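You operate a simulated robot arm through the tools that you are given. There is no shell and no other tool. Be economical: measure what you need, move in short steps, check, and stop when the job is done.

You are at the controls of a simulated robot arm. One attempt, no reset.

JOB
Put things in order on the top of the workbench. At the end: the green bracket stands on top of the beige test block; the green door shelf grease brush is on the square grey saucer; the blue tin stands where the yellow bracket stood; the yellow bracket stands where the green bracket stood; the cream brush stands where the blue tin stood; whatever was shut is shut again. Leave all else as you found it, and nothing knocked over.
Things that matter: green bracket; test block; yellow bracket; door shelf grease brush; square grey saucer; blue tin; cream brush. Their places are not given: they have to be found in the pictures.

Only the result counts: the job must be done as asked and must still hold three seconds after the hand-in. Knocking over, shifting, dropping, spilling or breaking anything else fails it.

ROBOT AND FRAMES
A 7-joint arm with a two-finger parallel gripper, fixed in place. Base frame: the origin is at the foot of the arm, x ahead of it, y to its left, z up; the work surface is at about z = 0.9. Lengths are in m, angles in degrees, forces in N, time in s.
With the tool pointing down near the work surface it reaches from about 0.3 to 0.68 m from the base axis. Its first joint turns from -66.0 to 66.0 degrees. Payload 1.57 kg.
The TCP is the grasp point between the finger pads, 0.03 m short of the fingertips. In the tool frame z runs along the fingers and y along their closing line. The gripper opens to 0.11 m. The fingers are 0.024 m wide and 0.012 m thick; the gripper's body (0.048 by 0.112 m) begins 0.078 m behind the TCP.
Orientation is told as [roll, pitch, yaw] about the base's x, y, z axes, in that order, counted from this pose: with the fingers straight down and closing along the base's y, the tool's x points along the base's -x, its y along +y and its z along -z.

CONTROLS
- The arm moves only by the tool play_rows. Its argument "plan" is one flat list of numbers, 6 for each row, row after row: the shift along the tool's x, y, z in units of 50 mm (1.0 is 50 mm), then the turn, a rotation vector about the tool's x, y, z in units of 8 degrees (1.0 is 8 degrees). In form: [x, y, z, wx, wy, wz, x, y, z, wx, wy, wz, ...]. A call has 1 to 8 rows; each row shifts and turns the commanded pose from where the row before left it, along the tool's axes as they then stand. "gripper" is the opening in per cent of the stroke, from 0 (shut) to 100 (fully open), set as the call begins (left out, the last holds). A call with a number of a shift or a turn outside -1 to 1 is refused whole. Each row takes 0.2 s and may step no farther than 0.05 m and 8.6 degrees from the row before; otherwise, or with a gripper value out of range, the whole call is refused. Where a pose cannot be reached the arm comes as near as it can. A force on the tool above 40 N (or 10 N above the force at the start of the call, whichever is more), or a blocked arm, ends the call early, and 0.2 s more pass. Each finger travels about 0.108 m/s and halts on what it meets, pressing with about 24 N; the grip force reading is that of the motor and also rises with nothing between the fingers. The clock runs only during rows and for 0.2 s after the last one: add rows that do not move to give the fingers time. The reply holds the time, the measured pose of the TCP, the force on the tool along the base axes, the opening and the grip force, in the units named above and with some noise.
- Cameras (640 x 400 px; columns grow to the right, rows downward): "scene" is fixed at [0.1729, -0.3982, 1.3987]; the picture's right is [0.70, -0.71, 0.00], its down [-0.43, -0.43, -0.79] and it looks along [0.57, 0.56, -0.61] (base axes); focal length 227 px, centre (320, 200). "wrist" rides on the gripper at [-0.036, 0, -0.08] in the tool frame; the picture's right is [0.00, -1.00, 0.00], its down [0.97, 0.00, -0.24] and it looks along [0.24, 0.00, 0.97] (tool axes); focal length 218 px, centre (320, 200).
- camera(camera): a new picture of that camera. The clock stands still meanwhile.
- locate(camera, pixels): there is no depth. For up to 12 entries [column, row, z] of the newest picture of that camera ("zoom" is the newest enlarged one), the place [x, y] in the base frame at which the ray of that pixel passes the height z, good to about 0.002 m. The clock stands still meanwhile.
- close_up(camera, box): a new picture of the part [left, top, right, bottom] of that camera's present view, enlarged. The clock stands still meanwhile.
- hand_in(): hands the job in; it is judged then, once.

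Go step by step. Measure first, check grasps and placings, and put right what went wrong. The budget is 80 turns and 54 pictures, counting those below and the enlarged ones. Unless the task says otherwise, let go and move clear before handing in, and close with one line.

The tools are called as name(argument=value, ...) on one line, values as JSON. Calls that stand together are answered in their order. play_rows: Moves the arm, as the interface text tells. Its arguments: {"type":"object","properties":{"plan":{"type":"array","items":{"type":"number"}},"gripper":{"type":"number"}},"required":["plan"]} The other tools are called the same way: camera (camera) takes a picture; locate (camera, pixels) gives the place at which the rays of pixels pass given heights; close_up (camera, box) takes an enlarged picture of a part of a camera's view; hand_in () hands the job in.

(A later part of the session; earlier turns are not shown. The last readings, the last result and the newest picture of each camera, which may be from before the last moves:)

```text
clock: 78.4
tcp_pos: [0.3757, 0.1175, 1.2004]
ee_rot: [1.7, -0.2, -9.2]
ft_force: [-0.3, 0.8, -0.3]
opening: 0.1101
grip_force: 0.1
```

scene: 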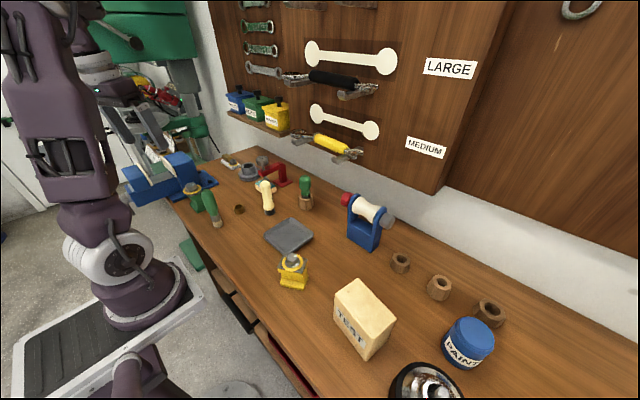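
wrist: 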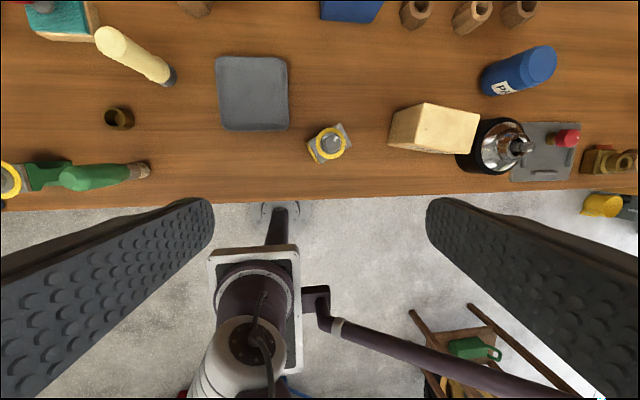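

Great, reach is restored. Levelling roll and yaw, then a top-down picture.

play_rows(plan=[0, 0, 0, 0.21, 0, -0.58, 0, 0, 0, 0, 0, -0.57, -0.8, 0, 0, 0, 0, 0])

camera(camera="wrist")

```text
clock: 79.2
tcp_pos: [0.4146, 0.119, 1.2007]
ee_rot: [-0.1, -0.4, 0.0]
ft_force: [0.0, 0.5, 1.0]
opening: 0.1101
grip_force: 0.0
```

```text
23 pictures are left
```

wrist: 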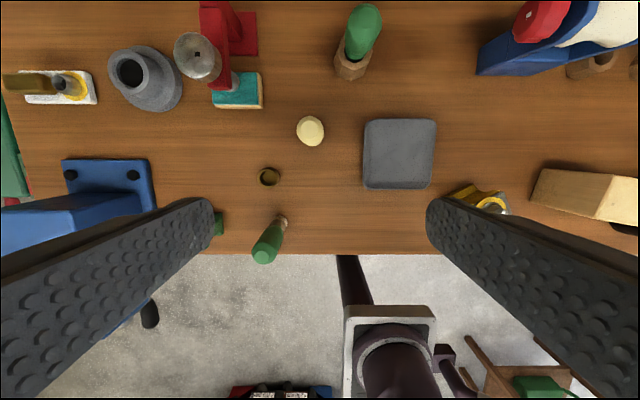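

Clear overhead view. I'll triangulate heights and positions using both cameras.

locate(camera="wrist", pixels=[[311, 130, 0.98], [311, 130, 1.0], [311, 130, 1.02], [264, 252, 1.0], [264, 252, 1.02], [281, 222, 0.9], [364, 119, 0.91], [436, 119, 0.91], [362, 188, 0.91], [431, 188, 0.91], [269, 177, 0.92], [352, 68, 0.93]])

close_up(camera="scene", box=[180, 165, 330, 300])

```text
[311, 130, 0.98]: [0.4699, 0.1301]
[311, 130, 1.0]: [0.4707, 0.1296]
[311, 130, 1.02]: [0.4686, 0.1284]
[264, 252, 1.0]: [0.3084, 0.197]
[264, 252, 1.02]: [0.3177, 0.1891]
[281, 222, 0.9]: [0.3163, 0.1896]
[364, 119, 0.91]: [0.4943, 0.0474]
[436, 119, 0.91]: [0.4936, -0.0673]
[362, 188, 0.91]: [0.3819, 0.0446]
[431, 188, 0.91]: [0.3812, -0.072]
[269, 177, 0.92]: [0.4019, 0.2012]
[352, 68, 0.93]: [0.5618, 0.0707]
```

```text
2.96 times, centred on (255, 232) of scene
```

zoom: 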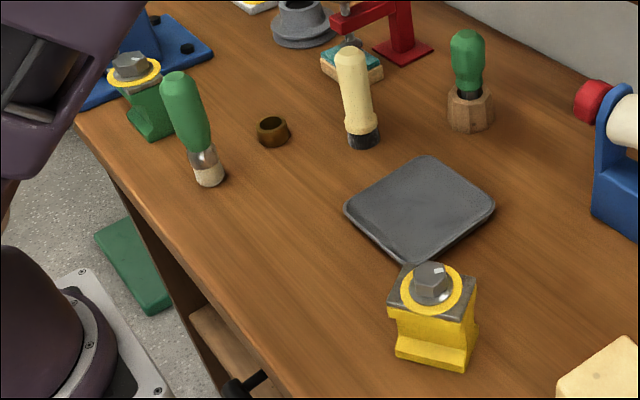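

locate(camera="zoom", pixels=[[351, 52, 1.0], [351, 52, 1.03], [178, 82, 1.0], [178, 82, 1.03], [208, 176, 0.905], [132, 62, 0.98], [152, 132, 0.9], [430, 285, 0.98], [396, 358, 0.9], [464, 368, 0.9], [478, 328, 0.9], [362, 138, 0.905]])

close_up(camera="scene", box=[310, 260, 510, 400])

```text
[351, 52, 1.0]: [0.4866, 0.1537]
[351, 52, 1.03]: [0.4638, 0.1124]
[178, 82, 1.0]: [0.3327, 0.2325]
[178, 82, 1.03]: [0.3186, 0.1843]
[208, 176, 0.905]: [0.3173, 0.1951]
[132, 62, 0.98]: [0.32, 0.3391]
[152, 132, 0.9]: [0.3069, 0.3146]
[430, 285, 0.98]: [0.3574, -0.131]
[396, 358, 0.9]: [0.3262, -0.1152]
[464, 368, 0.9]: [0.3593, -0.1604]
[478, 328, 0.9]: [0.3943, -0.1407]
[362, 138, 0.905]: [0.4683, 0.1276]
```

```text
2.86 times, centred on (410, 330) of scene
```

zoom: 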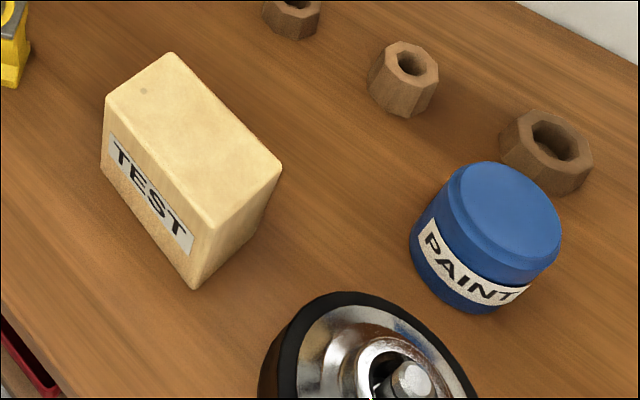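

locate(camera="zoom", pixels=[[195, 289, 0.9], [208, 228, 0.98], [208, 228, 1.0], [172, 53, 1.0], [282, 165, 1.0], [104, 98, 1.0], [102, 165, 0.9], [506, 215, 1.0], [506, 215, 0.98], [448, 303, 0.9], [520, 300, 0.9], [470, 312, 0.9]])

play_rows(plan=[0.8, 0.5, 0, 0, 0, 0, 0.8, 0.5, 0, 0, 0, 0, 0, 0.9, 0, 0, 0, 0, 0, 0.9, 0, 0, 0, 0, 0, 0.9, 0, 0, 0, 0])

camera(camera="wrist")

```text
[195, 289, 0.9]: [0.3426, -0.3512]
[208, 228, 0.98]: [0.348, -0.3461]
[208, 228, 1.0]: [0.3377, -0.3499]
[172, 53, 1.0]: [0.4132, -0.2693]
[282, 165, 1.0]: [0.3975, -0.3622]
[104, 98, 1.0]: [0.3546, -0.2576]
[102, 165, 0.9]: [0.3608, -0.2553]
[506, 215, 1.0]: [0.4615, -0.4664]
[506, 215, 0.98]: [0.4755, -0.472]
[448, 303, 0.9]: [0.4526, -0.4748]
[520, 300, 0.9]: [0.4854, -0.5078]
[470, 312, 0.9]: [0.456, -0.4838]
```

```text
clock: 80.4
tcp_pos: [0.3361, 0.304, 1.2001]
ee_rot: [-0.2, -0.4, 0.0]
ft_force: [0.3, 0.2, -0.9]
opening: 0.11
grip_force: 0.1
```

```text
20 pictures are left
```

wrist: 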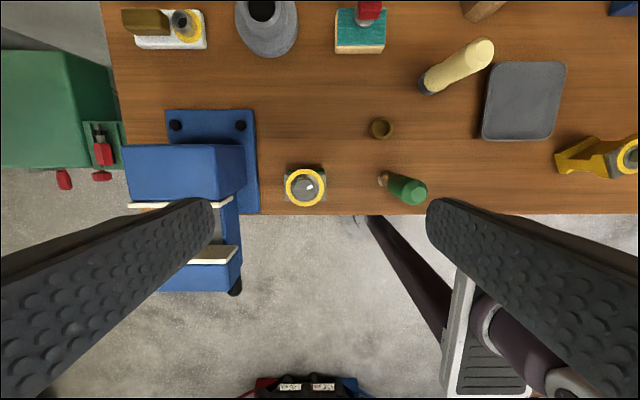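

close_up(camera="wrist", box=[230, 130, 450, 240])

locate(camera="zoom", pixels=[[160, 114, 0.96], [277, 114, 0.96], [160, 215, 0.96], [277, 215, 0.96], [78, 130, 0.92], [215, 165, 0.97], [450, 130, 0.905], [520, 180, 1.0]])

```text
2.91 times, centred on (340, 185) of wrist
```

zoom: 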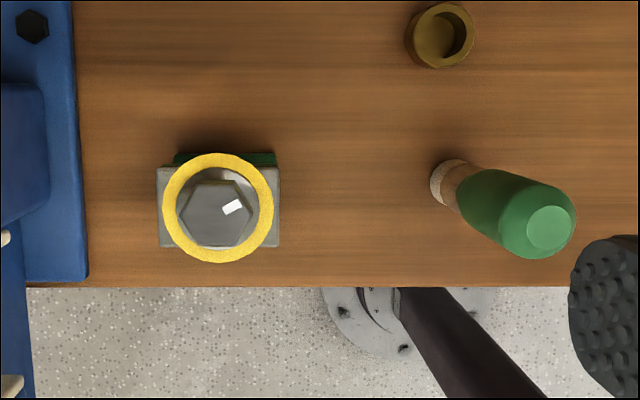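

```text
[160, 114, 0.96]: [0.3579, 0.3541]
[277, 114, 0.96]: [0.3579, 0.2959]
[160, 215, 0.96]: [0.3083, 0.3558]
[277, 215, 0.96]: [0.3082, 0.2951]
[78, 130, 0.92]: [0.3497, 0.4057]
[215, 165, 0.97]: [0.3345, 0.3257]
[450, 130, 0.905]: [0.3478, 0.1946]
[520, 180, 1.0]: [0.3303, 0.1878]
```

locate(camera="zoom", pixels=[[157, 166, 0.95], [280, 166, 0.95], [157, 247, 0.95], [280, 247, 0.95], [157, 166, 0.97], [280, 247, 0.97], [215, 213, 0.98], [215, 213, 0.99], [450, 182, 0.905], [550, 228, 1.02], [176, 154, 0.9], [274, 154, 0.9]])

close_up(camera="scene", box=[180, 175, 230, 235])

```text
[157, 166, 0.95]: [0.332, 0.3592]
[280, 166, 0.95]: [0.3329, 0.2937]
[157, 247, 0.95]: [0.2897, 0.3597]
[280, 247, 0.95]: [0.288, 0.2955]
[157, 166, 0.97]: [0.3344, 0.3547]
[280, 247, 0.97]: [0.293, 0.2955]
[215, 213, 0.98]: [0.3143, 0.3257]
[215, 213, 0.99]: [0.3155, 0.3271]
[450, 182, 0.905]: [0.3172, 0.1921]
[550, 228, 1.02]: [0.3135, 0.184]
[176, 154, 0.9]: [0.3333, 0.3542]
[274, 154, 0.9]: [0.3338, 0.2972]
```

```text
6.67 times, centred on (205, 205) of scene
```

zoom: 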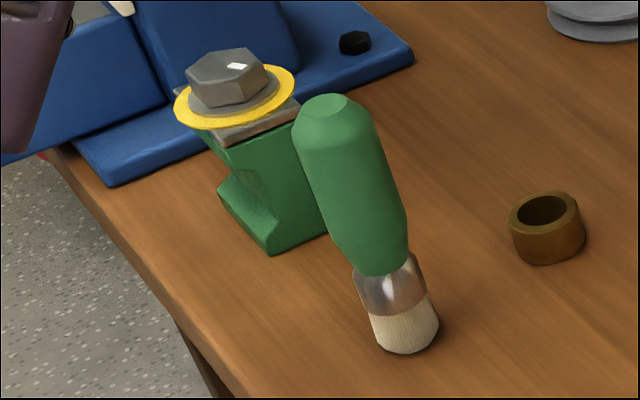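

locate(camera="zoom", pixels=[[228, 62, 0.97], [228, 62, 0.98], [228, 62, 0.99], [225, 147, 0.94], [225, 147, 0.96], [300, 105, 0.94], [300, 105, 0.96], [275, 253, 0.9], [218, 193, 0.92], [218, 193, 0.93], [408, 345, 0.9]])

```text
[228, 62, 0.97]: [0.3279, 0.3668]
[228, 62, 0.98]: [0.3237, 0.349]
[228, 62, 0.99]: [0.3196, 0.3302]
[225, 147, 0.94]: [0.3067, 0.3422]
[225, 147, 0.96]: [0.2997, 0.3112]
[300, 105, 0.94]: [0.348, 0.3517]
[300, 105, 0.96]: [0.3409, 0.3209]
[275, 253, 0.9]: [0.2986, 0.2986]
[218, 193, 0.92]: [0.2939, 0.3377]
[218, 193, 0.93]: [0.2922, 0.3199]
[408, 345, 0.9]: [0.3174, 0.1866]
```

Green bracket: plate spans y 0.295–0.358, x 0.29–0.333, at z≈0.97, bolt top ≈0.99. I'll descend and grip it along y.

play_rows(plan=[0.42, 0.44, 0, 0, 0, 0, 0, 0, 0.9, 0, 0, 0, 0, 0, 0.9, 0, 0, 0, 0, 0, 0.9, 0, 0, 0, 0, 0, 0.9, 0, 0, 0, 0, 0, 0.8, 0, 0, 0, 0, 0, 0.4, 0, 0, 0])

camera(camera="wrist")

```text
clock: 82.0
tcp_pos: [0.3155, 0.3242, 0.9594]
ee_rot: [-0.1, -0.3, -0.1]
ft_force: [-0.1, 0.1, 0.4]
opening: 0.11
grip_force: 0.0
```

```text
17 pictures are left
```

wrist: 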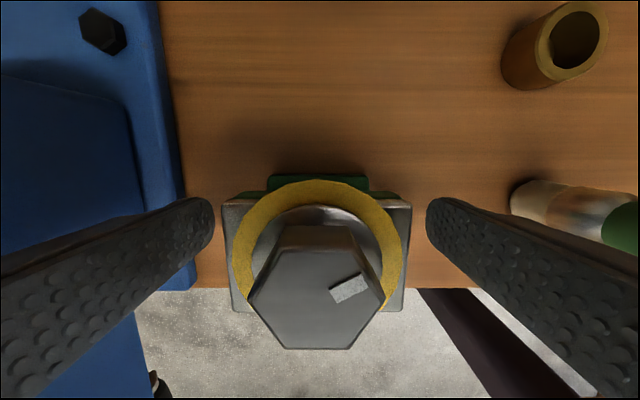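

Well centred between the fingers. Closing.

play_rows(plan=[0, 0, 0, 0, 0, 0, 0, 0, 0, 0, 0, 0, 0, 0, 0, 0, 0, 0, 0, 0, 0, 0, 0, 0], gripper=0)

play_rows(plan=[0, 0, -0.3, 0, 0, 0, 0, 0, -0.6, 0, 0, 0, 0, 0, -0.8, 0, 0, 0, 0, 0, -0.8, 0, 0, 0, 0, 0, -0.5, 0, 0, 0])

```text
clock: 83.0
tcp_pos: [0.3162, 0.323, 0.9584]
ee_rot: [-0.2, -0.4, 0.1]
ft_force: [0.0, 0.5, 0.3]
opening: 0.0599
grip_force: 24.0
```

```text
clock: 84.2
tcp_pos: [0.3144, 0.3252, 1.1104]
ee_rot: [-0.2, -0.4, -0.1]
ft_force: [-1.0, -0.6, -3.8]
opening: 0.0599
grip_force: 24.3
```

Held (60 mm, force −3.8 N). Transport toward the block at higher clearance.

play_rows(plan=[0, 0, -0.8, 0, 0, 0, -0.1, -0.9, 0, 0, 0, 0, -0.1, -0.9, 0, 0, 0, 0, -0.1, -0.9, 0, 0, 0, 0, -0.1, -0.9, 0, 0, 0, 0, -0.1, -0.9, 0, 0, 0, 0, -0.1, -0.9, 0, 0, 0, 0, -0.1, -0.9, 0, 0, 0, 0])

play_rows(plan=[-0.1, -0.9, 0, 0, 0, 0, -0.1, -0.9, 0, 0, 0, 0, -0.1, -0.9, 0, 0, 0, 0, -0.1, -0.9, 0, 0, 0, 0])

camera(camera="wrist")

```text
clock: 86.0
tcp_pos: [0.3491, 0.0099, 1.1513]
ee_rot: [-0.1, -0.4, 0.1]
ft_force: [-0.6, -0.4, -3.6]
opening: 0.0601
grip_force: 24.1
```

```text
clock: 87.0
tcp_pos: [0.4148, -0.1044, 1.1353]
ee_rot: [0.0, -0.4, 0.0]
ft_force: [0.0, -0.3, -3.0]
opening: 0.0601
grip_force: 23.5
out of reach, approached as far as the arm can: row 2, 3, 4
```

```text
16 pictures are left
```

wrist: 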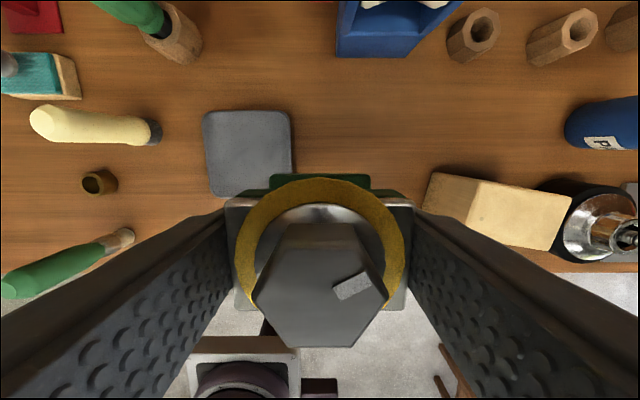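

Out of reach near y=−0.10 at yaw 0, likely the last joint. I'll let the yaw follow to the right (the bracket's heading on the block is free).

play_rows(plan=[0, 0, 0, 0, 0, 1, 0, 0, 0, 0, 0, 1, 0, 0, 0, 0, 0, 1, 0, 0, 0, 0, 0, 1, 0, 0, 0, 0, 0, 1])

play_rows(plan=[0.4, -0.5, 0, 0, 0, 0, 0.4, -0.5, 0, 0, 0, 0])

```text
clock: 88.2
tcp_pos: [0.4149, -0.1059, 1.1362]
ee_rot: [0.2, -0.4, -40.1]
ft_force: [-0.6, 0.3, -3.8]
opening: 0.0599
grip_force: 23.8
```

```text
clock: 88.8
tcp_pos: [0.3725, -0.0805, 1.1275]
ee_rot: [0.1, -0.4, -40.1]
ft_force: [-0.6, 0.2, -4.5]
opening: 0.0599
grip_force: 24.2
out of reach, approached as far as the arm can: row 1, 2
```

camera(camera="scene")

```text
15 pictures are left
```

scene: 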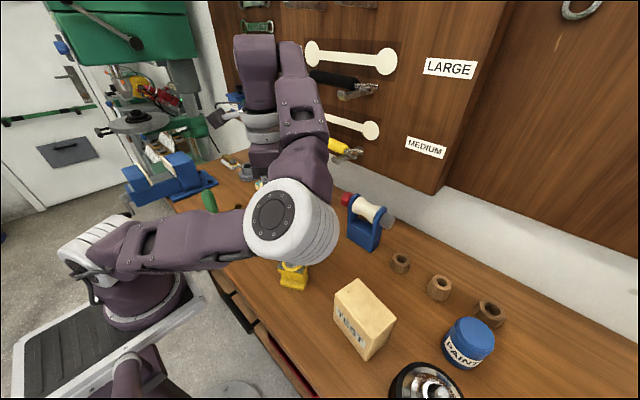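

The elbow has now dropped forward-right with joint 1 at its − limit (visible at (290,225)). I'll back off left, tilt, and sweep to the right while tilted (mirror of the earlier fix), keeping hold of the bracket.

play_rows(plan=[0.4, 0.6, -0.3, 0, 0, -1, 0.3, 0.6, -0.3, 0, 0, -1, 0.2, 0.7, -0.3, 0, 0, -1, 0.1, 0.7, -0.3, 0, 0, -1, 0, 0.7, 0, 0, 0, -1])

play_rows(plan=[0, 0, 0, 0, -1, 0, 0, 0, 0, 0, -1, 0, 0, 0, 0, 0, -1, 0, 0, 0, 0, 0, -1, 0, 0, 0, 0, 0, -1, 0, 0, 0, 0, 0, -1, 0])

play_rows(plan=[0, -0.8, 0, 0, 0, 0, 0, -0.8, 0, 0, 0, 0, 0, -0.8, 0, 0, 0, 0, 0, -0.8, 0, 0, 0, 0, 0, -0.8, 0, 0, 0, 0, 0, -0.8, 0, 0, 0, 0, 0, -0.8, 0, 0, 0, 0, 0, -0.8, 0, 0, 0, 0])

```text
clock: 90.0
tcp_pos: [0.3938, 0.0962, 1.187]
ee_rot: [-0.2, -0.4, 0.1]
ft_force: [-0.8, 0.1, -5.0]
opening: 0.0598
grip_force: 24.2
```

```text
clock: 91.4
tcp_pos: [0.3938, 0.096, 1.1869]
ee_rot: [-0.2, -48.4, 0.2]
ft_force: [-0.2, -0.1, -4.9]
opening: 0.06
grip_force: 24.1
```

```text
clock: 93.2
tcp_pos: [0.4981, -0.122, 1.1472]
ee_rot: [-0.4, -48.2, 0.2]
ft_force: [0.8, 0.4, -4.3]
opening: 0.06
grip_force: 23.7
out of reach, approached as far as the arm can: row 3, 4, 5, 6, 7, 8
```

Stuck again; comparing the pictures, yawing right while tilted then back left while down is the direction that raises the elbow. I'll do a big loop of that kind from a freer spot.

play_rows(plan=[0.33, 0.8, -0.37, 0, 0, 0, 0.33, 0.8, -0.37, 0, 0, 0, 0.33, 0.8, -0.37, 0, 0, 0, 0.33, 0.8, -0.37, 0, 0, 0, 0, 0, 0, 0, -1, 0, 0, 0, 0, 0, -1, 0])

play_rows(plan=[0, 0, 0, 0.899, 0, 0.438, 0, 0, 0, 0.899, 0, 0.438, 0, 0, 0, 0.899, 0, 0.438, 0, 0, 0, 0.899, 0, 0.438, 0, 0, 0, 0.899, 0, 0.438, 0, 0, 0, 0.899, 0, 0.438, 0, 0, 0, 0.899, 0, 0.438, 0, 0, 0, 0.899, 0, 0.438])

play_rows(plan=[0, 0, 0, 0.899, 0, 0.438, 0, 0, 0, 0.899, 0, 0.438, 0, 0, 0, 0.899, 0, 0.438, 0, 0, 0, 0.899, 0, 0.438])

play_rows(plan=[0, 0, 0, 0, 1, 0, 0, 0, 0, 0, 1, 0, 0, 0, 0, 0, 1, 0, 0, 0, 0, 0, 1, 0, 0, 0, 0, 0, 1, 0, 0, 0, 0, 0, 1, 0, 0, 0, 0, 0, 1, 0, 0, 0, 0, 0, 1, 0])

play_rows(plan=[0, 0, 0, 0, 0, -1, 0, 0, 0, 0, 0, -1, 0, 0, 0, 0, 0, -1, 0, 0, 0, 0, 0, -1, 0, 0, 0, 0, 0, -1, 0, 0, 0, 0, 0, -1, 0, 0, 0, 0, 0, -1, 0, 0, 0, 0, 0, -1])

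camera(camera="scene")

```text
clock: 94.6
tcp_pos: [0.4099, 0.0506, 1.1722]
ee_rot: [-0.4, -63.1, 0.5]
ft_force: [0.5, -0.2, -4.6]
opening: 0.0601
grip_force: 24.4
out of reach, approached as far as the arm can: row 5, 6
```

```text
clock: 96.4
tcp_pos: [0.4103, 0.0513, 1.1708]
ee_rot: [0.7, -64.3, -64.5]
ft_force: [0.6, 0.3, -4.1]
opening: 0.0599
grip_force: 24.0
```

```text
clock: 97.4
tcp_pos: [0.4104, 0.0514, 1.172]
ee_rot: [0.9, -64.2, -96.9]
ft_force: [0.8, 0.3, -4.1]
opening: 0.0599
grip_force: 24.1
```

```text
clock: 99.2
tcp_pos: [0.4091, 0.0519, 1.1726]
ee_rot: [0.3, 0.0, -95.9]
ft_force: [-1.2, -0.6, -3.8]
opening: 0.0599
grip_force: 24.2
```

```text
clock: 101.0
tcp_pos: [0.4106, 0.0517, 1.1711]
ee_rot: [0.0, -0.4, -31.8]
ft_force: [-0.3, -0.3, -4.4]
opening: 0.0597
grip_force: 24.1
```

```text
14 pictures are left
```

scene: 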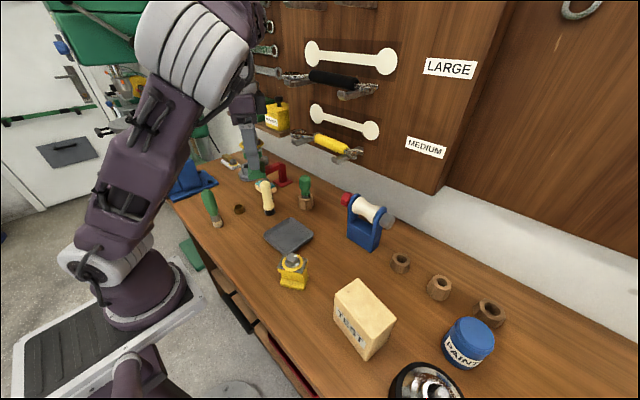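

Big improvement: elbow is up again. One more such loop to bring it fully to nominal.

play_rows(plan=[0, 0, 0, 0, 0, -1, 0, 0, 0, 0, 0, -1, 0, 0, 0, 0, 0, -1, 0, 0, 0, 0, 0, -1])

play_rows(plan=[0, 0, 0, 0, -1, 0, 0, 0, 0, 0, -1, 0, 0, 0, 0, 0, -1, 0, 0, 0, 0, 0, -1, 0, 0, 0, 0, 0, -1, 0, 0, 0, 0, 0, -1, 0, 0, 0, 0, 0, -1, 0, 0, 0, 0, 0, -1, 0])

play_rows(plan=[0, 0, 0, 0.899, 0, 0.438, 0, 0, 0, 0.899, 0, 0.438, 0, 0, 0, 0.899, 0, 0.438, 0, 0, 0, 0.899, 0, 0.438, 0, 0, 0, 0.899, 0, 0.438, 0, 0, 0, 0.899, 0, 0.438, 0, 0, 0, 0.899, 0, 0.438, 0, 0, 0, 0.899, 0, 0.438])

play_rows(plan=[0, 0, 0, 0, 1, 0, 0, 0, 0, 0, 1, 0, 0, 0, 0, 0, 1, 0, 0, 0, 0, 0, 1, 0, 0, 0, 0, 0, 1, 0, 0, 0, 0, 0, 1, 0, 0, 0, 0, 0, 1, 0, 0, 0, 0, 0, 1, 0])

play_rows(plan=[0, 0, 0, 0, 0, -1, 0, 0, 0, 0, 0, -1, 0, 0, 0, 0, 0, -1, 0, 0, 0, 0, 0, -1, 0, 0, 0, 0, 0, -1, 0, 0, 0, 0, 0, -1, 0, 0, 0, 0, 0, -1, 0, 0, 0, 0, 0, -1])

camera(camera="scene")

```text
clock: 102.0
tcp_pos: [0.4094, 0.0513, 1.1724]
ee_rot: [-0.2, -0.4, 0.1]
ft_force: [-0.5, -0.6, -4.8]
opening: 0.06
grip_force: 23.8
```

```text
clock: 103.8
tcp_pos: [0.4105, 0.0514, 1.1747]
ee_rot: [-0.3, -62.8, 0.5]
ft_force: [-0.3, 0.5, -4.8]
opening: 0.0598
grip_force: 23.7
out of reach, approached as far as the arm can: row 8
```

```text
clock: 105.6
tcp_pos: [0.4096, 0.0506, 1.1745]
ee_rot: [0.3, -64.4, -64.4]
ft_force: [0.1, -0.5, -3.5]
opening: 0.0601
grip_force: 24.2
```

```text
clock: 107.4
tcp_pos: [0.4098, 0.0517, 1.1746]
ee_rot: [0.3, -0.2, -63.8]
ft_force: [-0.4, -0.5, -3.9]
opening: 0.0598
grip_force: 23.8
```

```text
clock: 109.2
tcp_pos: [0.4093, 0.0524, 1.1746]
ee_rot: [-0.2, -0.3, 0.2]
ft_force: [0.6, -0.3, -4.6]
opening: 0.0599
grip_force: 24.2
```

```text
13 pictures are left
```

scene: 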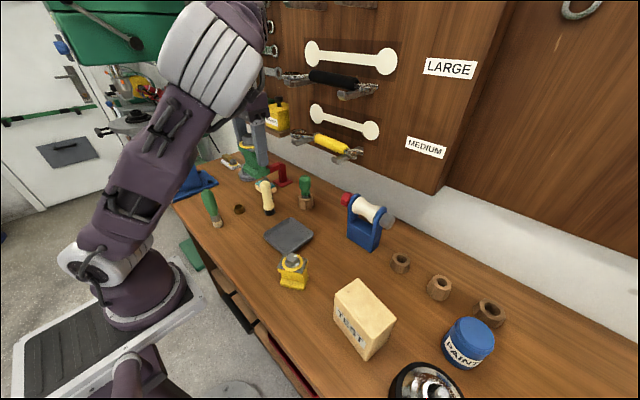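

Joint 1 shares more of a sweep when extended than when retracted. I'll sweep left extended (r≈0.5) and back right retracted (r≈0.32), which should bring joint 1 up relative to the azimuth.

play_rows(plan=[-0.9, 0, 0, 0, 0, 0, -0.9, 0, 0, 0, 0, 0])

play_rows(plan=[0.1, 0.945, 0, 0, 0, -0.69, 0.1, 0.945, 0, 0, 0, -0.69, 0.1, 0.945, 0, 0, 0, -0.69, 0.1, 0.945, 0, 0, 0, -0.69, 0.1, 0.945, 0, 0, 0, -0.69, 0.1, 0.945, 0, 0, 0, -0.69, 0.1, 0.945, 0, 0, 0, -0.69])

play_rows(plan=[0.9, -0.095, 0, 0, 0, 0, 0.9, -0.095, 0, 0, 0, 0, 0.9, -0.095, 0, 0, 0, 0, 0.9, -0.095, 0, 0, 0, 0])

play_rows(plan=[-0.093, -0.885, 0, 0, 0, 1, -0.093, -0.885, 0, 0, 0, 1, -0.093, -0.885, 0, 0, 0, 1, -0.093, -0.885, 0, 0, 0, 1, -0.093, -0.885, 0, 0, 0, 1, -0.093, -0.885, 0, 0, 0, 1, -0.093, -0.885, 0, 0, 0, 1])

camera(camera="scene")

```text
clock: 109.8
tcp_pos: [0.501, 0.0521, 1.1763]
ee_rot: [-0.3, -0.3, 0.2]
ft_force: [-0.9, -0.1, -4.4]
opening: 0.06
grip_force: 23.7
```

```text
clock: 111.4
tcp_pos: [0.3738, 0.352, 1.1713]
ee_rot: [-0.4, -0.2, 38.7]
ft_force: [-0.4, 1.0, -4.2]
opening: 0.0598
grip_force: 23.6
```

```text
clock: 112.4
tcp_pos: [0.2467, 0.2231, 1.1733]
ee_rot: [-0.5, -0.1, 38.8]
ft_force: [-0.1, -0.9, -3.9]
opening: 0.06
grip_force: 24.1
```

```text
clock: 114.0
tcp_pos: [0.3508, -0.0542, 1.176]
ee_rot: [-0.2, -0.3, -17.4]
ft_force: [0.1, -0.1, -3.6]
opening: 0.0598
grip_force: 24.4
```

```text
12 pictures are left
```

scene: 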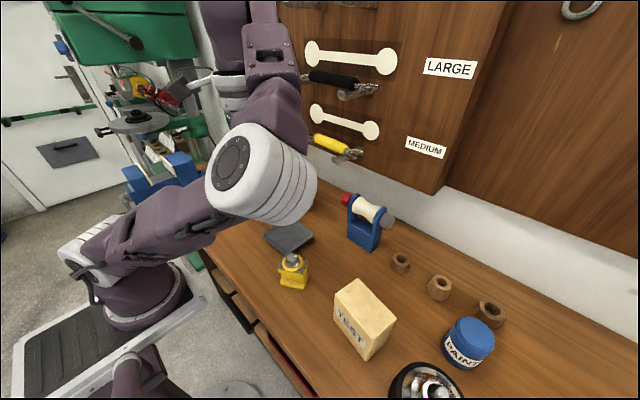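

Retracted pose shows the elbow low again. Comparing t=101 and t=109 (same pose), the loop shifted the elbow the wrong way, so the reverse loop (yaw right while down, yaw left while tilted) helps here. I'll run two larger reverse loops from a freer left position.

play_rows(plan=[-0.1, 0.85, 0, 0, 0, -1, -0.1, 0.85, 0, 0, 0, -1, 0, 0.85, 0, 0, 0, -0.17, 0, 0.85, 0, 0, 0, 0, 0, 0.85, 0, 0, 0, 0, 0, 0.85, 0, 0, 0, 0])

play_rows(plan=[0, 0, 0, 0, 0, 1, 0, 0, 0, 0, 0, 1, 0, 0, 0, 0, 0, 1, 0, 0, 0, 0, 0, 1, 0, 0, 0, 0, 0, 1, 0, 0, 0, 0, 0, 1, 0, 0, 0, 0, 0, 1, 0, 0, 0, 0, 0, 1])

play_rows(plan=[0, 0, 0, 0, 0, 1, 0, 0, 0, 0, 0, 1, 0, 0, 0, 0, 0, 1, 0, 0, 0, 0, 0, 1, 0, 0, 0, 0, 0, 1, 0, 0, 0, 0, -1, 0, 0, 0, 0, 0, -1, 0, 0, 0, 0, 0, -1, 0])

play_rows(plan=[0, 0, 0, 0, -1, 0, 0, 0, 0, 0, -1, 0, 0, 0, 0, 0, -1, 0, 0, 0, 0, 0, -1, 0, 0, 0, 0, -0.829, 0, -0.559, 0, 0, 0, -0.829, 0, -0.559, 0, 0, 0, -0.829, 0, -0.559, 0, 0, 0, -0.829, 0, -0.559])

play_rows(plan=[0, 0, 0, -0.829, 0, -0.559, 0, 0, 0, -0.829, 0, -0.559, 0, 0, 0, -0.829, 0, -0.559, 0, 0, 0, -0.829, 0, -0.559, 0, 0, 0, -0.829, 0, -0.559, 0, 0, 0, -0.829, 0, -0.559, 0, 0, 0, -0.829, 0, -0.559, 0, 0, 0, -0.829, 0, -0.559])

play_rows(plan=[0, 0, 0, -0.829, 0, -0.559, 0, 0, 0, 0, 1, 0, 0, 0, 0, 0, 1, 0, 0, 0, 0, 0, 1, 0, 0, 0, 0, 0, 1, 0, 0, 0, 0, 0, 1, 0, 0, 0, 0, 0, 1, 0, 0, 0, 0, 0, 1, 0])

camera(camera="scene")

```text
clock: 115.4
tcp_pos: [0.3817, 0.1956, 1.1741]
ee_rot: [-0.3, -0.4, 0.1]
ft_force: [-0.4, 0.1, -3.6]
opening: 0.0601
grip_force: 23.7
```

```text
clock: 117.2
tcp_pos: [0.3815, 0.1964, 1.174]
ee_rot: [0.2, -0.4, -64.0]
ft_force: [-0.4, 0.4, -3.9]
opening: 0.0596
grip_force: 23.7
```

```text
clock: 119.0
tcp_pos: [0.3826, 0.1954, 1.1729]
ee_rot: [0.4, -24.3, -104.1]
ft_force: [-0.5, -0.1, -2.9]
opening: 0.0596
grip_force: 24.0
```

```text
clock: 120.8
tcp_pos: [0.3808, 0.1767, 1.156]
ee_rot: [0.4, -56.3, -72.2]
ft_force: [-0.5, 0.0, -3.8]
opening: 0.0598
grip_force: 23.9
out of reach, approached as far as the arm can: row 3, 4
```

```text
clock: 122.6
tcp_pos: [0.3804, 0.176, 1.1562]
ee_rot: [-0.4, -56.3, -7.5]
ft_force: [-1.2, 0.4, -4.6]
opening: 0.0599
grip_force: 24.5
```

```text
clock: 124.4
tcp_pos: [0.381, 0.1761, 1.1574]
ee_rot: [-0.3, -24.3, 0.1]
ft_force: [0.1, 0.3, -4.5]
opening: 0.0599
grip_force: 24.6
out of reach, approached as far as the arm can: row 6, 7, 8
```

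```text
11 pictures are left
```

scene: 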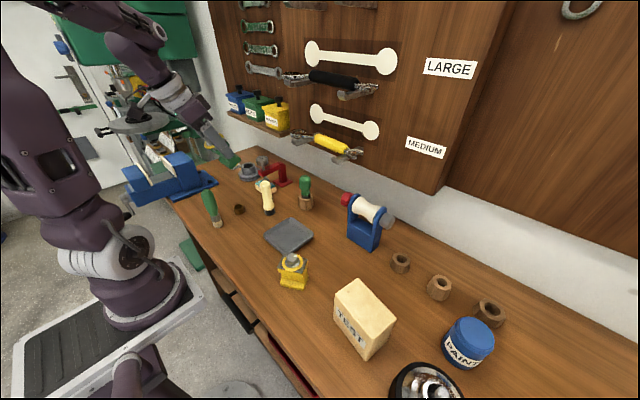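

Now the upper arm looks like the initial posture (leaning up-left). I'll rotate the arm rigidly right to leave the joint‑1 limit, then finish untilting.

play_rows(plan=[-0.33, -0.775, 0.147, 0.297, 0, 0.667, -0.33, -0.775, 0.147, 0.297, 0, 0.667, -0.33, -0.775, 0.147, 0.297, 0, 0.667, -0.33, -0.775, 0.147, 0.297, 0, 0.667, -0.33, -0.775, 0.147, 0.297, 0, 0.667, -0.33, -0.775, 0.147, 0.297, 0, 0.667])

play_rows(plan=[0, 0, 0, 0, 1, 0, 0, 0, 0, 0, 1, 0, 0, 0, 0, 0, 1, 0, 0, 0, 0, 0, 0, 0])

camera(camera="scene")

```text
clock: 125.8
tcp_pos: [0.4273, -0.0737, 1.158]
ee_rot: [0.1, -24.4, -35.1]
ft_force: [0.6, 0.1, -4.5]
opening: 0.0596
grip_force: 23.4
```

```text
clock: 126.8
tcp_pos: [0.3594, -0.0705, 1.1706]
ee_rot: [0.3, -4.6, -35.1]
ft_force: [0.2, -0.5, -3.7]
opening: 0.0599
grip_force: 23.8
out of reach, approached as far as the arm can: row 1, 2, 3
```

```text
10 pictures are left
```

scene: 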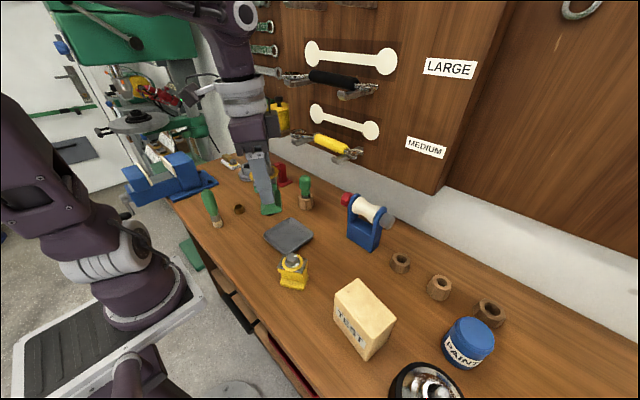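

Elbow is now right-back (same state as the first stuck). Reverse loops are moving it the right way (125°→70°), so I'll do another one farther right, where joint 1 has margin.

play_rows(plan=[-0.348, -0.78, 0, 0, 0, 0.83, -0.348, -0.78, 0, 0, 0, 0.83, -0.348, -0.78, 0, 0, 0, 0.83, -0.348, -0.78, 0, 0, 0, 0.83, -0.348, -0.78, 0, 0, 0, 0.83, -0.348, -0.78, 0, 0, 0, 0.83])

play_rows(plan=[0, 0, 0, 0, 0, 1, 0, 0, 0, 0, 0, 1, 0, 0, 0, 0, 0, 1, 0, 0, 0, 0, 0, 1, 0, 0, 0, 0, 0, 1])

play_rows(plan=[0, 0, 0, 0, -1, 0, 0, 0, 0, 0, -1, 0, 0, 0, 0, 0, -1, 0, 0, 0, 0, 0, -1, 0, 0, 0, 0, 0, -1, 0, 0, 0, 0, 0, -1, 0, 0, 0, 0, 0, -1, 0])

play_rows(plan=[0, 0, 0, -0.848, 0, -0.53, 0, 0, 0, -0.848, 0, -0.53, 0, 0, 0, -0.848, 0, -0.53, 0, 0, 0, -0.848, 0, -0.53, 0, 0, 0, -0.848, 0, -0.53, 0, 0, 0, -0.848, 0, -0.53, 0, 0, 0, -0.848, 0, -0.53, 0, 0, 0, -0.848, 0, -0.53])

play_rows(plan=[0, 0, 0, -0.848, 0, -0.53, 0, 0, 0, -0.848, 0, -0.53, 0, 0, 0, -0.848, 0, -0.53])

play_rows(plan=[0, 0, 0, 0, 1, 0, 0, 0, 0, 0, 1, 0, 0, 0, 0, 0, 1, 0, 0, 0, 0, 0, 1, 0, 0, 0, 0, 0, 1, 0, 0, 0, 0, 0, 1, 0, 0, 0, 0, 0, 1, 0, 0, 0, 0, 0, 0.5, 0])

camera(camera="scene")

```text
clock: 128.2
tcp_pos: [0.2433, -0.293, 1.171]
ee_rot: [3.0, -3.2, -75.2]
ft_force: [-0.1, -0.1, -5.2]
opening: 0.0597
grip_force: 24.1
```

```text
clock: 129.4
tcp_pos: [0.2422, -0.2947, 1.1707]
ee_rot: [4.4, -0.5, -115.1]
ft_force: [-0.3, -1.2, -5.0]
opening: 0.0597
grip_force: 24.2
```

```text
clock: 131.0
tcp_pos: [0.2431, -0.2934, 1.1704]
ee_rot: [8.0, -56.3, -121.6]
ft_force: [0.7, 1.5, -4.4]
opening: 0.0598
grip_force: 23.4
```

```text
clock: 132.8
tcp_pos: [0.2418, -0.2942, 1.1716]
ee_rot: [6.6, -61.1, -56.4]
ft_force: [0.0, 1.0, -4.6]
opening: 0.06
grip_force: 23.8
```

```text
clock: 133.6
tcp_pos: [0.2427, -0.2932, 1.1712]
ee_rot: [3.3, -62.2, -29.8]
ft_force: [0.5, 0.2, -3.5]
opening: 0.0599
grip_force: 24.1
```

```text
clock: 135.4
tcp_pos: [0.2435, -0.2935, 1.1719]
ee_rot: [1.6, -2.2, -27.0]
ft_force: [0.2, -0.2, -4.1]
opening: 0.06
grip_force: 24.4
```

```text
9 pictures are left
```

scene: 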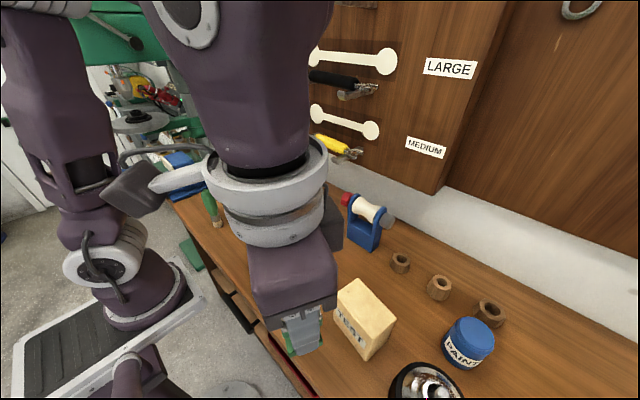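

Elbow is nominal again, everything reachable. Now level, yaw to −11°, and move over the block centre (0.379, −0.309), lowering to just above it.

play_rows(plan=[0, 0, 0, 0.2, 0.28, -0.7, 0, 0, 0, 0, 0, -0.7, 0, 0, 0, 0, 0, -0.7, -0.907, 0.07, 0, 0, 0, 0, -0.907, 0.07, 0, 0, 0, 0, -0.907, 0.07, 0, 0, 0, 0])

camera(camera="wrist")

```text
clock: 136.8
tcp_pos: [0.3794, -0.3077, 1.1716]
ee_rot: [0.0, -0.2, -10.1]
ft_force: [0.7, 0.4, -4.9]
opening: 0.0599
grip_force: 24.1
```

```text
8 pictures are left
```

wrist: 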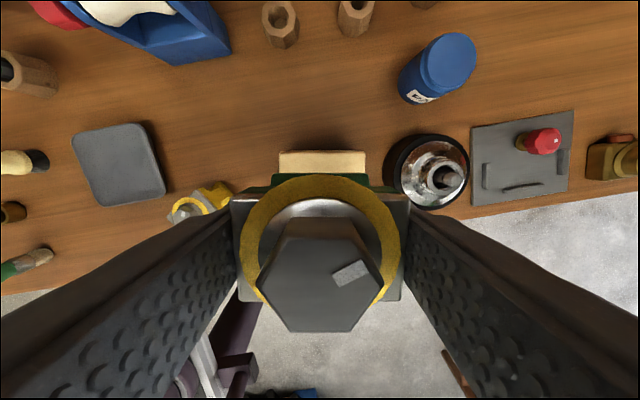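

The block's far edge is visible at (279–366,151). Check its centre, plus tin and yellow bracket positions.

locate(camera="wrist", pixels=[[279, 152, 0.993], [366, 151, 0.993], [451, 60, 0.98], [451, 60, 0.99], [412, 95, 0.9], [187, 208, 0.98], [187, 208, 0.99], [118, 165, 0.91], [449, 35, 0.98], [451, 86, 0.98], [428, 60, 0.98], [475, 60, 0.98]])

```text
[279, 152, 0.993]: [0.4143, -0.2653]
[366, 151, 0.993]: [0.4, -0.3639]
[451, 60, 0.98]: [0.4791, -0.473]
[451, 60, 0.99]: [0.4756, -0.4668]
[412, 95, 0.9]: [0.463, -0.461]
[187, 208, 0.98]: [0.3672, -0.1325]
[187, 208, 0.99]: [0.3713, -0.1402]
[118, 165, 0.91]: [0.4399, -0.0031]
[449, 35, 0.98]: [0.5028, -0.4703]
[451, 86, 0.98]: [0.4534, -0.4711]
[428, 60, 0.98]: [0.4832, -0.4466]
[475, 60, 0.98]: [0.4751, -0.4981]
```

Centre (0.378, −0.310) agrees. Lower to contact height, release, retreat.

play_rows(plan=[0, 0, 0.8, 0, 0, 0, 0, 0, 0.8, 0, 0, 0, 0, 0, 0.6, 0, 0, 0, 0, 0, 0.15, 0, 0, 0, 0, 0, 0.03, 0, 0, 0, 0, 0, 0, 0, 0, 0])

play_rows(plan=[0, 0, 0, 0, 0, 0, 0, 0, 0, 0, 0, 0, 0, 0, 0, 0, 0, 0], gripper=80)

play_rows(plan=[0, 0, -0.3, 0, 0, 0, 0, 0, -0.8, 0, 0, 0, 0, 0, -0.8, 0, 0, 0, 0, 0, -0.8, 0, 0, 0, 0, 0, -0.3, 0, 0, 0])

play_rows(plan=[0.2, 0.8, 0, 0, 0, 0, 0.2, 0.8, 0, 0, 0, 0, 0.2, 0.8, 0, 0, 0, 0, 0.1, 0.8, 0, 0, 0, 0], gripper=100)

camera(camera="wrist")

```text
clock: 138.2
tcp_pos: [0.379, -0.3077, 1.0539]
ee_rot: [-0.1, -0.1, -10.1]
ft_force: [2.1, -5.9, 16.7]
opening: 0.0599
grip_force: 24.6
```

```text
clock: 139.0
tcp_pos: [0.3783, -0.3071, 1.0525]
ee_rot: [-0.1, -0.2, -10.2]
ft_force: [0.0, -0.5, 0.0]
opening: 0.088
grip_force: 0.0
```

```text
clock: 140.2
tcp_pos: [0.3777, -0.3072, 1.2021]
ee_rot: [-0.1, -0.1, -10.0]
ft_force: [0.7, -0.3, -0.5]
opening: 0.088
grip_force: 0.2
```

```text
clock: 141.2
tcp_pos: [0.372, -0.1424, 1.2032]
ee_rot: [-0.1, -0.1, -10.1]
ft_force: [-0.5, 0.0, 0.3]
opening: 0.11
grip_force: 0.0
```

```text
7 pictures are left
```

wrist: 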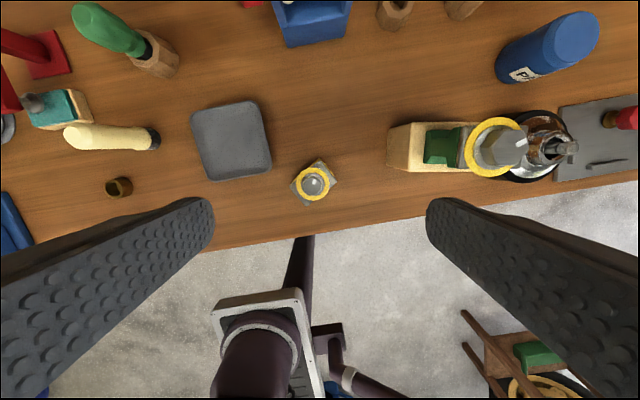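

Green bracket stands on the block (pixels (440–530,145)). Yellow bracket at (313,183), its long plate axis at ~45° in the image. Locating it precisely.

close_up(camera="wrist", box=[264, 148, 360, 208])

```text
6.67 times, centred on (312, 178) of wrist
```

zoom: 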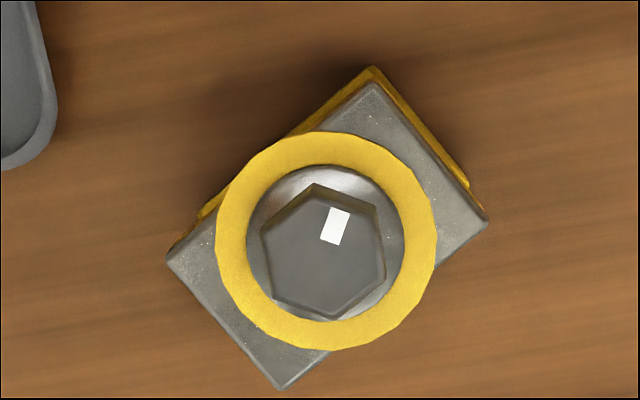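

locate(camera="zoom", pixels=[[327, 238, 0.973], [327, 238, 0.973], [323, 248, 0.99], [372, 82, 0.973], [488, 222, 0.973], [280, 390, 0.973], [168, 260, 0.973], [372, 66, 0.9]])

```text
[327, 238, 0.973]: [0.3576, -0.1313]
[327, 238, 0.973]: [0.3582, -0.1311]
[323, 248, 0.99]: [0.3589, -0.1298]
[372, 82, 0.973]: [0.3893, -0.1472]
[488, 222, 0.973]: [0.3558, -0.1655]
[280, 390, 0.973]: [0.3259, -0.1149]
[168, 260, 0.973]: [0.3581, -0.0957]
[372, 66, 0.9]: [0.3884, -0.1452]
```

Yellow bracket centre (0.358, −0.131), long axis at −59°. Yaw to −59°, descend, grip across its short side, lift.

play_rows(plan=[0, 0, 0, 0, 0, 1, 0, 0, 0, 0, 0, 1, 0, 0, 0, 0, 0, 1, 0, 0, 0, 0, 0, 1, 0, 0, 0, 0, 0, 1, 0, 0, 0, 0, 0, 1, 0.34, -0.12, 0, 0, 0, 0.1], gripper=100)

play_rows(plan=[0, 0, 0.9, 0, 0, 0, 0, 0, 0.9, 0, 0, 0, 0, 0, 0.9, 0, 0, 0, 0, 0, 0.9, 0, 0, 0, 0, 0, 0.9, 0, 0, 0, 0, 0, 0.38, 0, 0, 0])

play_rows(plan=[0, 0, 0, 0, 0, 0, 0, 0, 0, 0, 0, 0, 0, 0, 0, 0, 0, 0, 0, 0, 0, 0, 0, 0, 0, 0, 0, 0, 0, 0], gripper=0)

```text
clock: 142.8
tcp_pos: [0.36, -0.1326, 1.2029]
ee_rot: [0.0, -0.2, -58.9]
ft_force: [-0.5, 0.3, 0.3]
opening: 0.1101
grip_force: 0.0
```

```text
clock: 144.2
tcp_pos: [0.3587, -0.133, 0.9578]
ee_rot: [0.0, -0.2, -58.9]
ft_force: [0.0, -0.2, 0.5]
opening: 0.1099
grip_force: 0.0
```

```text
clock: 145.4
tcp_pos: [0.3592, -0.1328, 0.9582]
ee_rot: [0.1, -0.2, -58.9]
ft_force: [0.4, -0.7, -0.9]
opening: 0.0401
grip_force: 24.4
```

Gripped (40 mm). Lift and carry to the green bracket's former spot.

play_rows(plan=[0, 0, -0.3, 0, 0, 0, 0, 0, -0.8, 0, 0, 0, 0, 0, -0.8, 0, 0, 0, 0, 0, -0.8, 0, 0, 0, 0, 0, -0.8, 0, 0, 0, 0, 0, -0.8, 0, 0, 0])

play_rows(plan=[0.831, 0.395, 0, 0, 0, 0, 0.831, 0.395, 0, 0, 0, 0, 0.831, 0.395, 0, 0, 0, 0, 0.831, 0.395, 0, 0, 0, 0, 0.831, 0.395, 0, 0, 0, 0])

play_rows(plan=[0.831, 0.395, 0, 0, 0, 0, 0.831, 0.395, 0, 0, 0, 0, 0.831, 0.395, 0, 0, 0, 0, 0.831, 0.395, 0, 0, 0, 0, 0.831, 0.395, 0, 0, 0, 0])

play_rows(plan=[0, 0, 0, 0, 0, 1, 0, 0, 0, 0, 0, 1, 0, 0, 0, 0, 0, 1, 0, 0, 0, 0, 0, 0.9])

```text
clock: 146.8
tcp_pos: [0.3588, -0.1318, 1.1745]
ee_rot: [-0.1, -0.2, -58.8]
ft_force: [-1.2, -1.0, -4.6]
opening: 0.04
grip_force: 23.9
```

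```text
clock: 148.0
tcp_pos: [0.3359, 0.0982, 1.1724]
ee_rot: [-0.1, -0.3, -58.8]
ft_force: [0.0, 0.2, -3.8]
opening: 0.0398
grip_force: 23.9
```

```text
clock: 149.2
tcp_pos: [0.3138, 0.3269, 1.1724]
ee_rot: [0.0, -0.2, -58.9]
ft_force: [-0.6, -0.3, -5.4]
opening: 0.0403
grip_force: 24.3
```

```text
clock: 150.2
tcp_pos: [0.3139, 0.325, 1.1724]
ee_rot: [0.1, -0.2, -90.1]
ft_force: [-0.5, 0.7, -4.4]
opening: 0.04
grip_force: 24.1
```

On target at yaw −90. Lower, release, retreat, and travel to above the tin.

play_rows(plan=[0, 0, 0.9, 0, 0, 0, 0, 0, 0.9, 0, 0, 0, 0, 0, 0.9, 0, 0, 0, 0, 0, 0.9, 0, 0, 0, 0, 0, 0.5, 0, 0, 0, 0, 0, 0.12, 0, 0, 0, 0, 0, 0, 0, 0, 0])

play_rows(plan=[0, 0, 0, 0, 0, 0, 0, 0, 0, 0, 0, 0, 0, 0, 0, 0, 0, 0], gripper=65)

play_rows(plan=[0, 0, -0.3, 0, 0, 0, 0, 0, -0.9, 0, 0, 0, 0, 0, -0.9, 0, 0, 0, 0, 0, -0.9, 0, 0, 0, 0, 0, -0.9, 0, 0, 0, 0, 0, -0.9, 0, 0, 0])

play_rows(plan=[-0.938, 0.192, 0, 0, 0, 0, -0.938, 0.192, 0, 0, 0, 0, -0.938, 0.192, 0, 0, 0, 0, -0.938, 0.192, 0, 0, 0, 0, -0.938, 0.192, 0, 0, 0, 0, -0.938, 0.192, 0, 0, 0, 0, -0.938, 0.192, 0, 0, 0, 0, -0.938, 0.192, 0, 0, 0, 0], gripper=100)

play_rows(plan=[-0.938, 0.192, 0, 0, 0, 0, -0.938, 0.192, 0, 0, 0, 0, -0.938, 0.192, 0, 0, 0, 0, -0.938, 0.192, 0, 0, 0, 0, -0.938, 0.192, 0, 0, 0, 0, -0.938, 0.192, 0, 0, 0, 0, -0.938, 0.192, 0, 0, 0, 0])

camera(camera="wrist")

```text
clock: 151.8
tcp_pos: [0.3149, 0.3241, 0.9606]
ee_rot: [0.0, -0.2, -90.1]
ft_force: [-0.8, 0.1, -4.6]
opening: 0.0398
grip_force: 24.3
```

```text
clock: 152.6
tcp_pos: [0.3147, 0.3254, 0.9604]
ee_rot: [0.2, -0.2, -90.0]
ft_force: [0.5, 0.2, -0.2]
opening: 0.0714
grip_force: 0.0
```

```text
clock: 154.0
tcp_pos: [0.3122, 0.3257, 1.2021]
ee_rot: [0.1, -0.2, -90.1]
ft_force: [0.0, 0.1, -0.2]
opening: 0.0717
grip_force: 0.2
```

```text
clock: 155.8
tcp_pos: [0.3883, -0.0521, 1.2029]
ee_rot: [0.1, -0.2, -90.1]
ft_force: [-0.6, -0.2, -0.9]
opening: 0.1103
grip_force: 0.0
```

```text
clock: 157.4
tcp_pos: [0.4493, -0.3441, 1.2033]
ee_rot: [0.0, 0.1, -90.1]
ft_force: [0.9, -0.1, 0.8]
opening: 0.1102
grip_force: 0.1
out of reach, approached as far as the arm can: row 7
```

```text
5 pictures are left
```

wrist: 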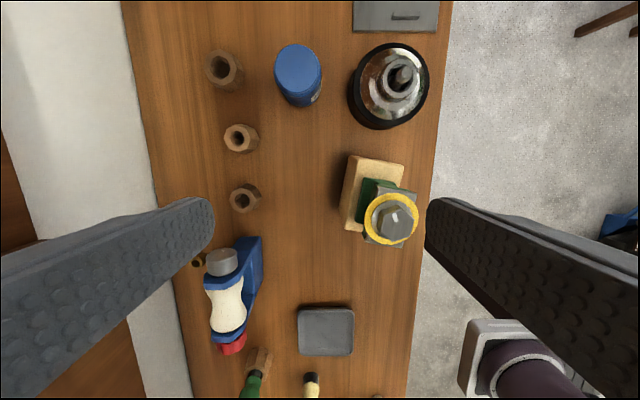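

Reach ended at y=−0.344 with yaw −90. I'll yaw back to −50 and continue toward the tin.

play_rows(plan=[0, 0, 0, 0, 0, -1, 0, 0, 0, 0, 0, -1, 0, 0, 0, 0, 0, -1, 0, 0, 0, 0, 0, -1, 0, 0, 0, 0, 0, -1])

play_rows(plan=[-0.773, -0.407, 0.2, 0, 0, 0, -0.773, -0.407, 0.2, 0, 0, 0, -0.773, -0.407, 0.2, 0, 0, 0])

```text
clock: 158.6
tcp_pos: [0.4478, -0.343, 1.2026]
ee_rot: [0.0, -0.2, -50.0]
ft_force: [0.4, -0.3, 0.9]
opening: 0.1101
grip_force: 0.1
```

```text
clock: 159.4
tcp_pos: [0.4352, -0.4031, 1.1544]
ee_rot: [0.0, -0.1, -50.0]
ft_force: [-0.4, 0.5, 0.6]
opening: 0.1102
grip_force: 0.0
out of reach, approached as far as the arm can: row 1, 2, 3
```

That looks like the reach sphere (r≈0.57 at z 1.20, 0.59 at 1.15); the tin is at r≈0.67, so I'll go lower and tilt slightly. First measuring the tin's neighbours in the last wrist picture.

locate(camera="wrist", pixels=[[223, 70, 0.93], [205, 70, 0.93], [242, 75, 0.93], [240, 138, 0.93], [388, 85, 0.95], [350, 90, 0.93], [428, 85, 0.93], [298, 72, 0.985], [275, 72, 0.985], [322, 72, 0.985], [299, 45, 0.985], [298, 97, 0.985]])

```text
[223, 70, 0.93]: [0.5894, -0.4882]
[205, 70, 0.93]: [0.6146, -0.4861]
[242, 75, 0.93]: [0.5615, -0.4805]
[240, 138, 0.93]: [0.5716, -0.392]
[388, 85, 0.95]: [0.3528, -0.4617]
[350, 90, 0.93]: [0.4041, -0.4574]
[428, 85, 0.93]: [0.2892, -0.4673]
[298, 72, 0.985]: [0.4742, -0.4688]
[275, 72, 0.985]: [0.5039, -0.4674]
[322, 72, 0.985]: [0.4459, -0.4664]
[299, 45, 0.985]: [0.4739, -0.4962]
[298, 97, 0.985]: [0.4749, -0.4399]
```

Tin centre (0.4745, −0.469), neighbours leave ≥2 cm for the fingers at yaw −45. I'll tilt 16° outward to gain reach and approach above it.

play_rows(plan=[0, 0, 0, 0, -1, 0, 0, 0, 0, 0, -1, 0, 0, 0, 0, 0.18, 0, -0.64, -0.32, -0.127, 0.68, 0, 0, 0, -0.32, -0.127, 0.68, 0, 0, 0, -0.32, -0.127, 0.68, 0, 0, 0])

```text
clock: 160.8
tcp_pos: [0.4703, -0.4716, 1.0719]
ee_rot: [-3.0, -16.1, -44.8]
ft_force: [0.4, 0.0, -0.2]
opening: 0.1098
grip_force: 0.1
```

Close; fix the 3° roll and small offset, then descend and grip the tin.

play_rows(plan=[0, 0.1, 0, -0.37, 0, 0, 0.22, 0, 0.77, 0, 0, 0, 0.22, 0, 0.77, 0, 0, 0, 0.22, 0, 0.77, 0, 0, 0])

play_rows(plan=[0, 0, 0, 0, 0, 0, 0, 0, 0, 0, 0, 0, 0, 0, 0, 0, 0, 0, 0, 0, 0, 0, 0, 0], gripper=0)

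play_rows(plan=[-0.06, 0, -0.23, 0, 0, 0, -0.22, 0, -0.77, 0, 0, 0, -0.22, 0, -0.77, 0, 0, 0, -0.22, 0, -0.77, 0, 0, 0])

```text
clock: 161.8
tcp_pos: [0.4747, -0.469, 0.9499]
ee_rot: [0.1, -16.1, -44.8]
ft_force: [0.9, 0.3, 0.1]
opening: 0.1099
grip_force: 0.1
```

```text
clock: 162.8
tcp_pos: [0.4738, -0.4688, 0.9501]
ee_rot: [-0.1, -16.1, -44.8]
ft_force: [-0.3, -0.9, 0.6]
opening: 0.0594
grip_force: 24.6
```

```text
clock: 163.8
tcp_pos: [0.4729, -0.4678, 1.0836]
ee_rot: [-0.1, -16.1, -44.8]
ft_force: [-1.1, -0.6, -1.2]
opening: 0.0594
grip_force: 24.0
```

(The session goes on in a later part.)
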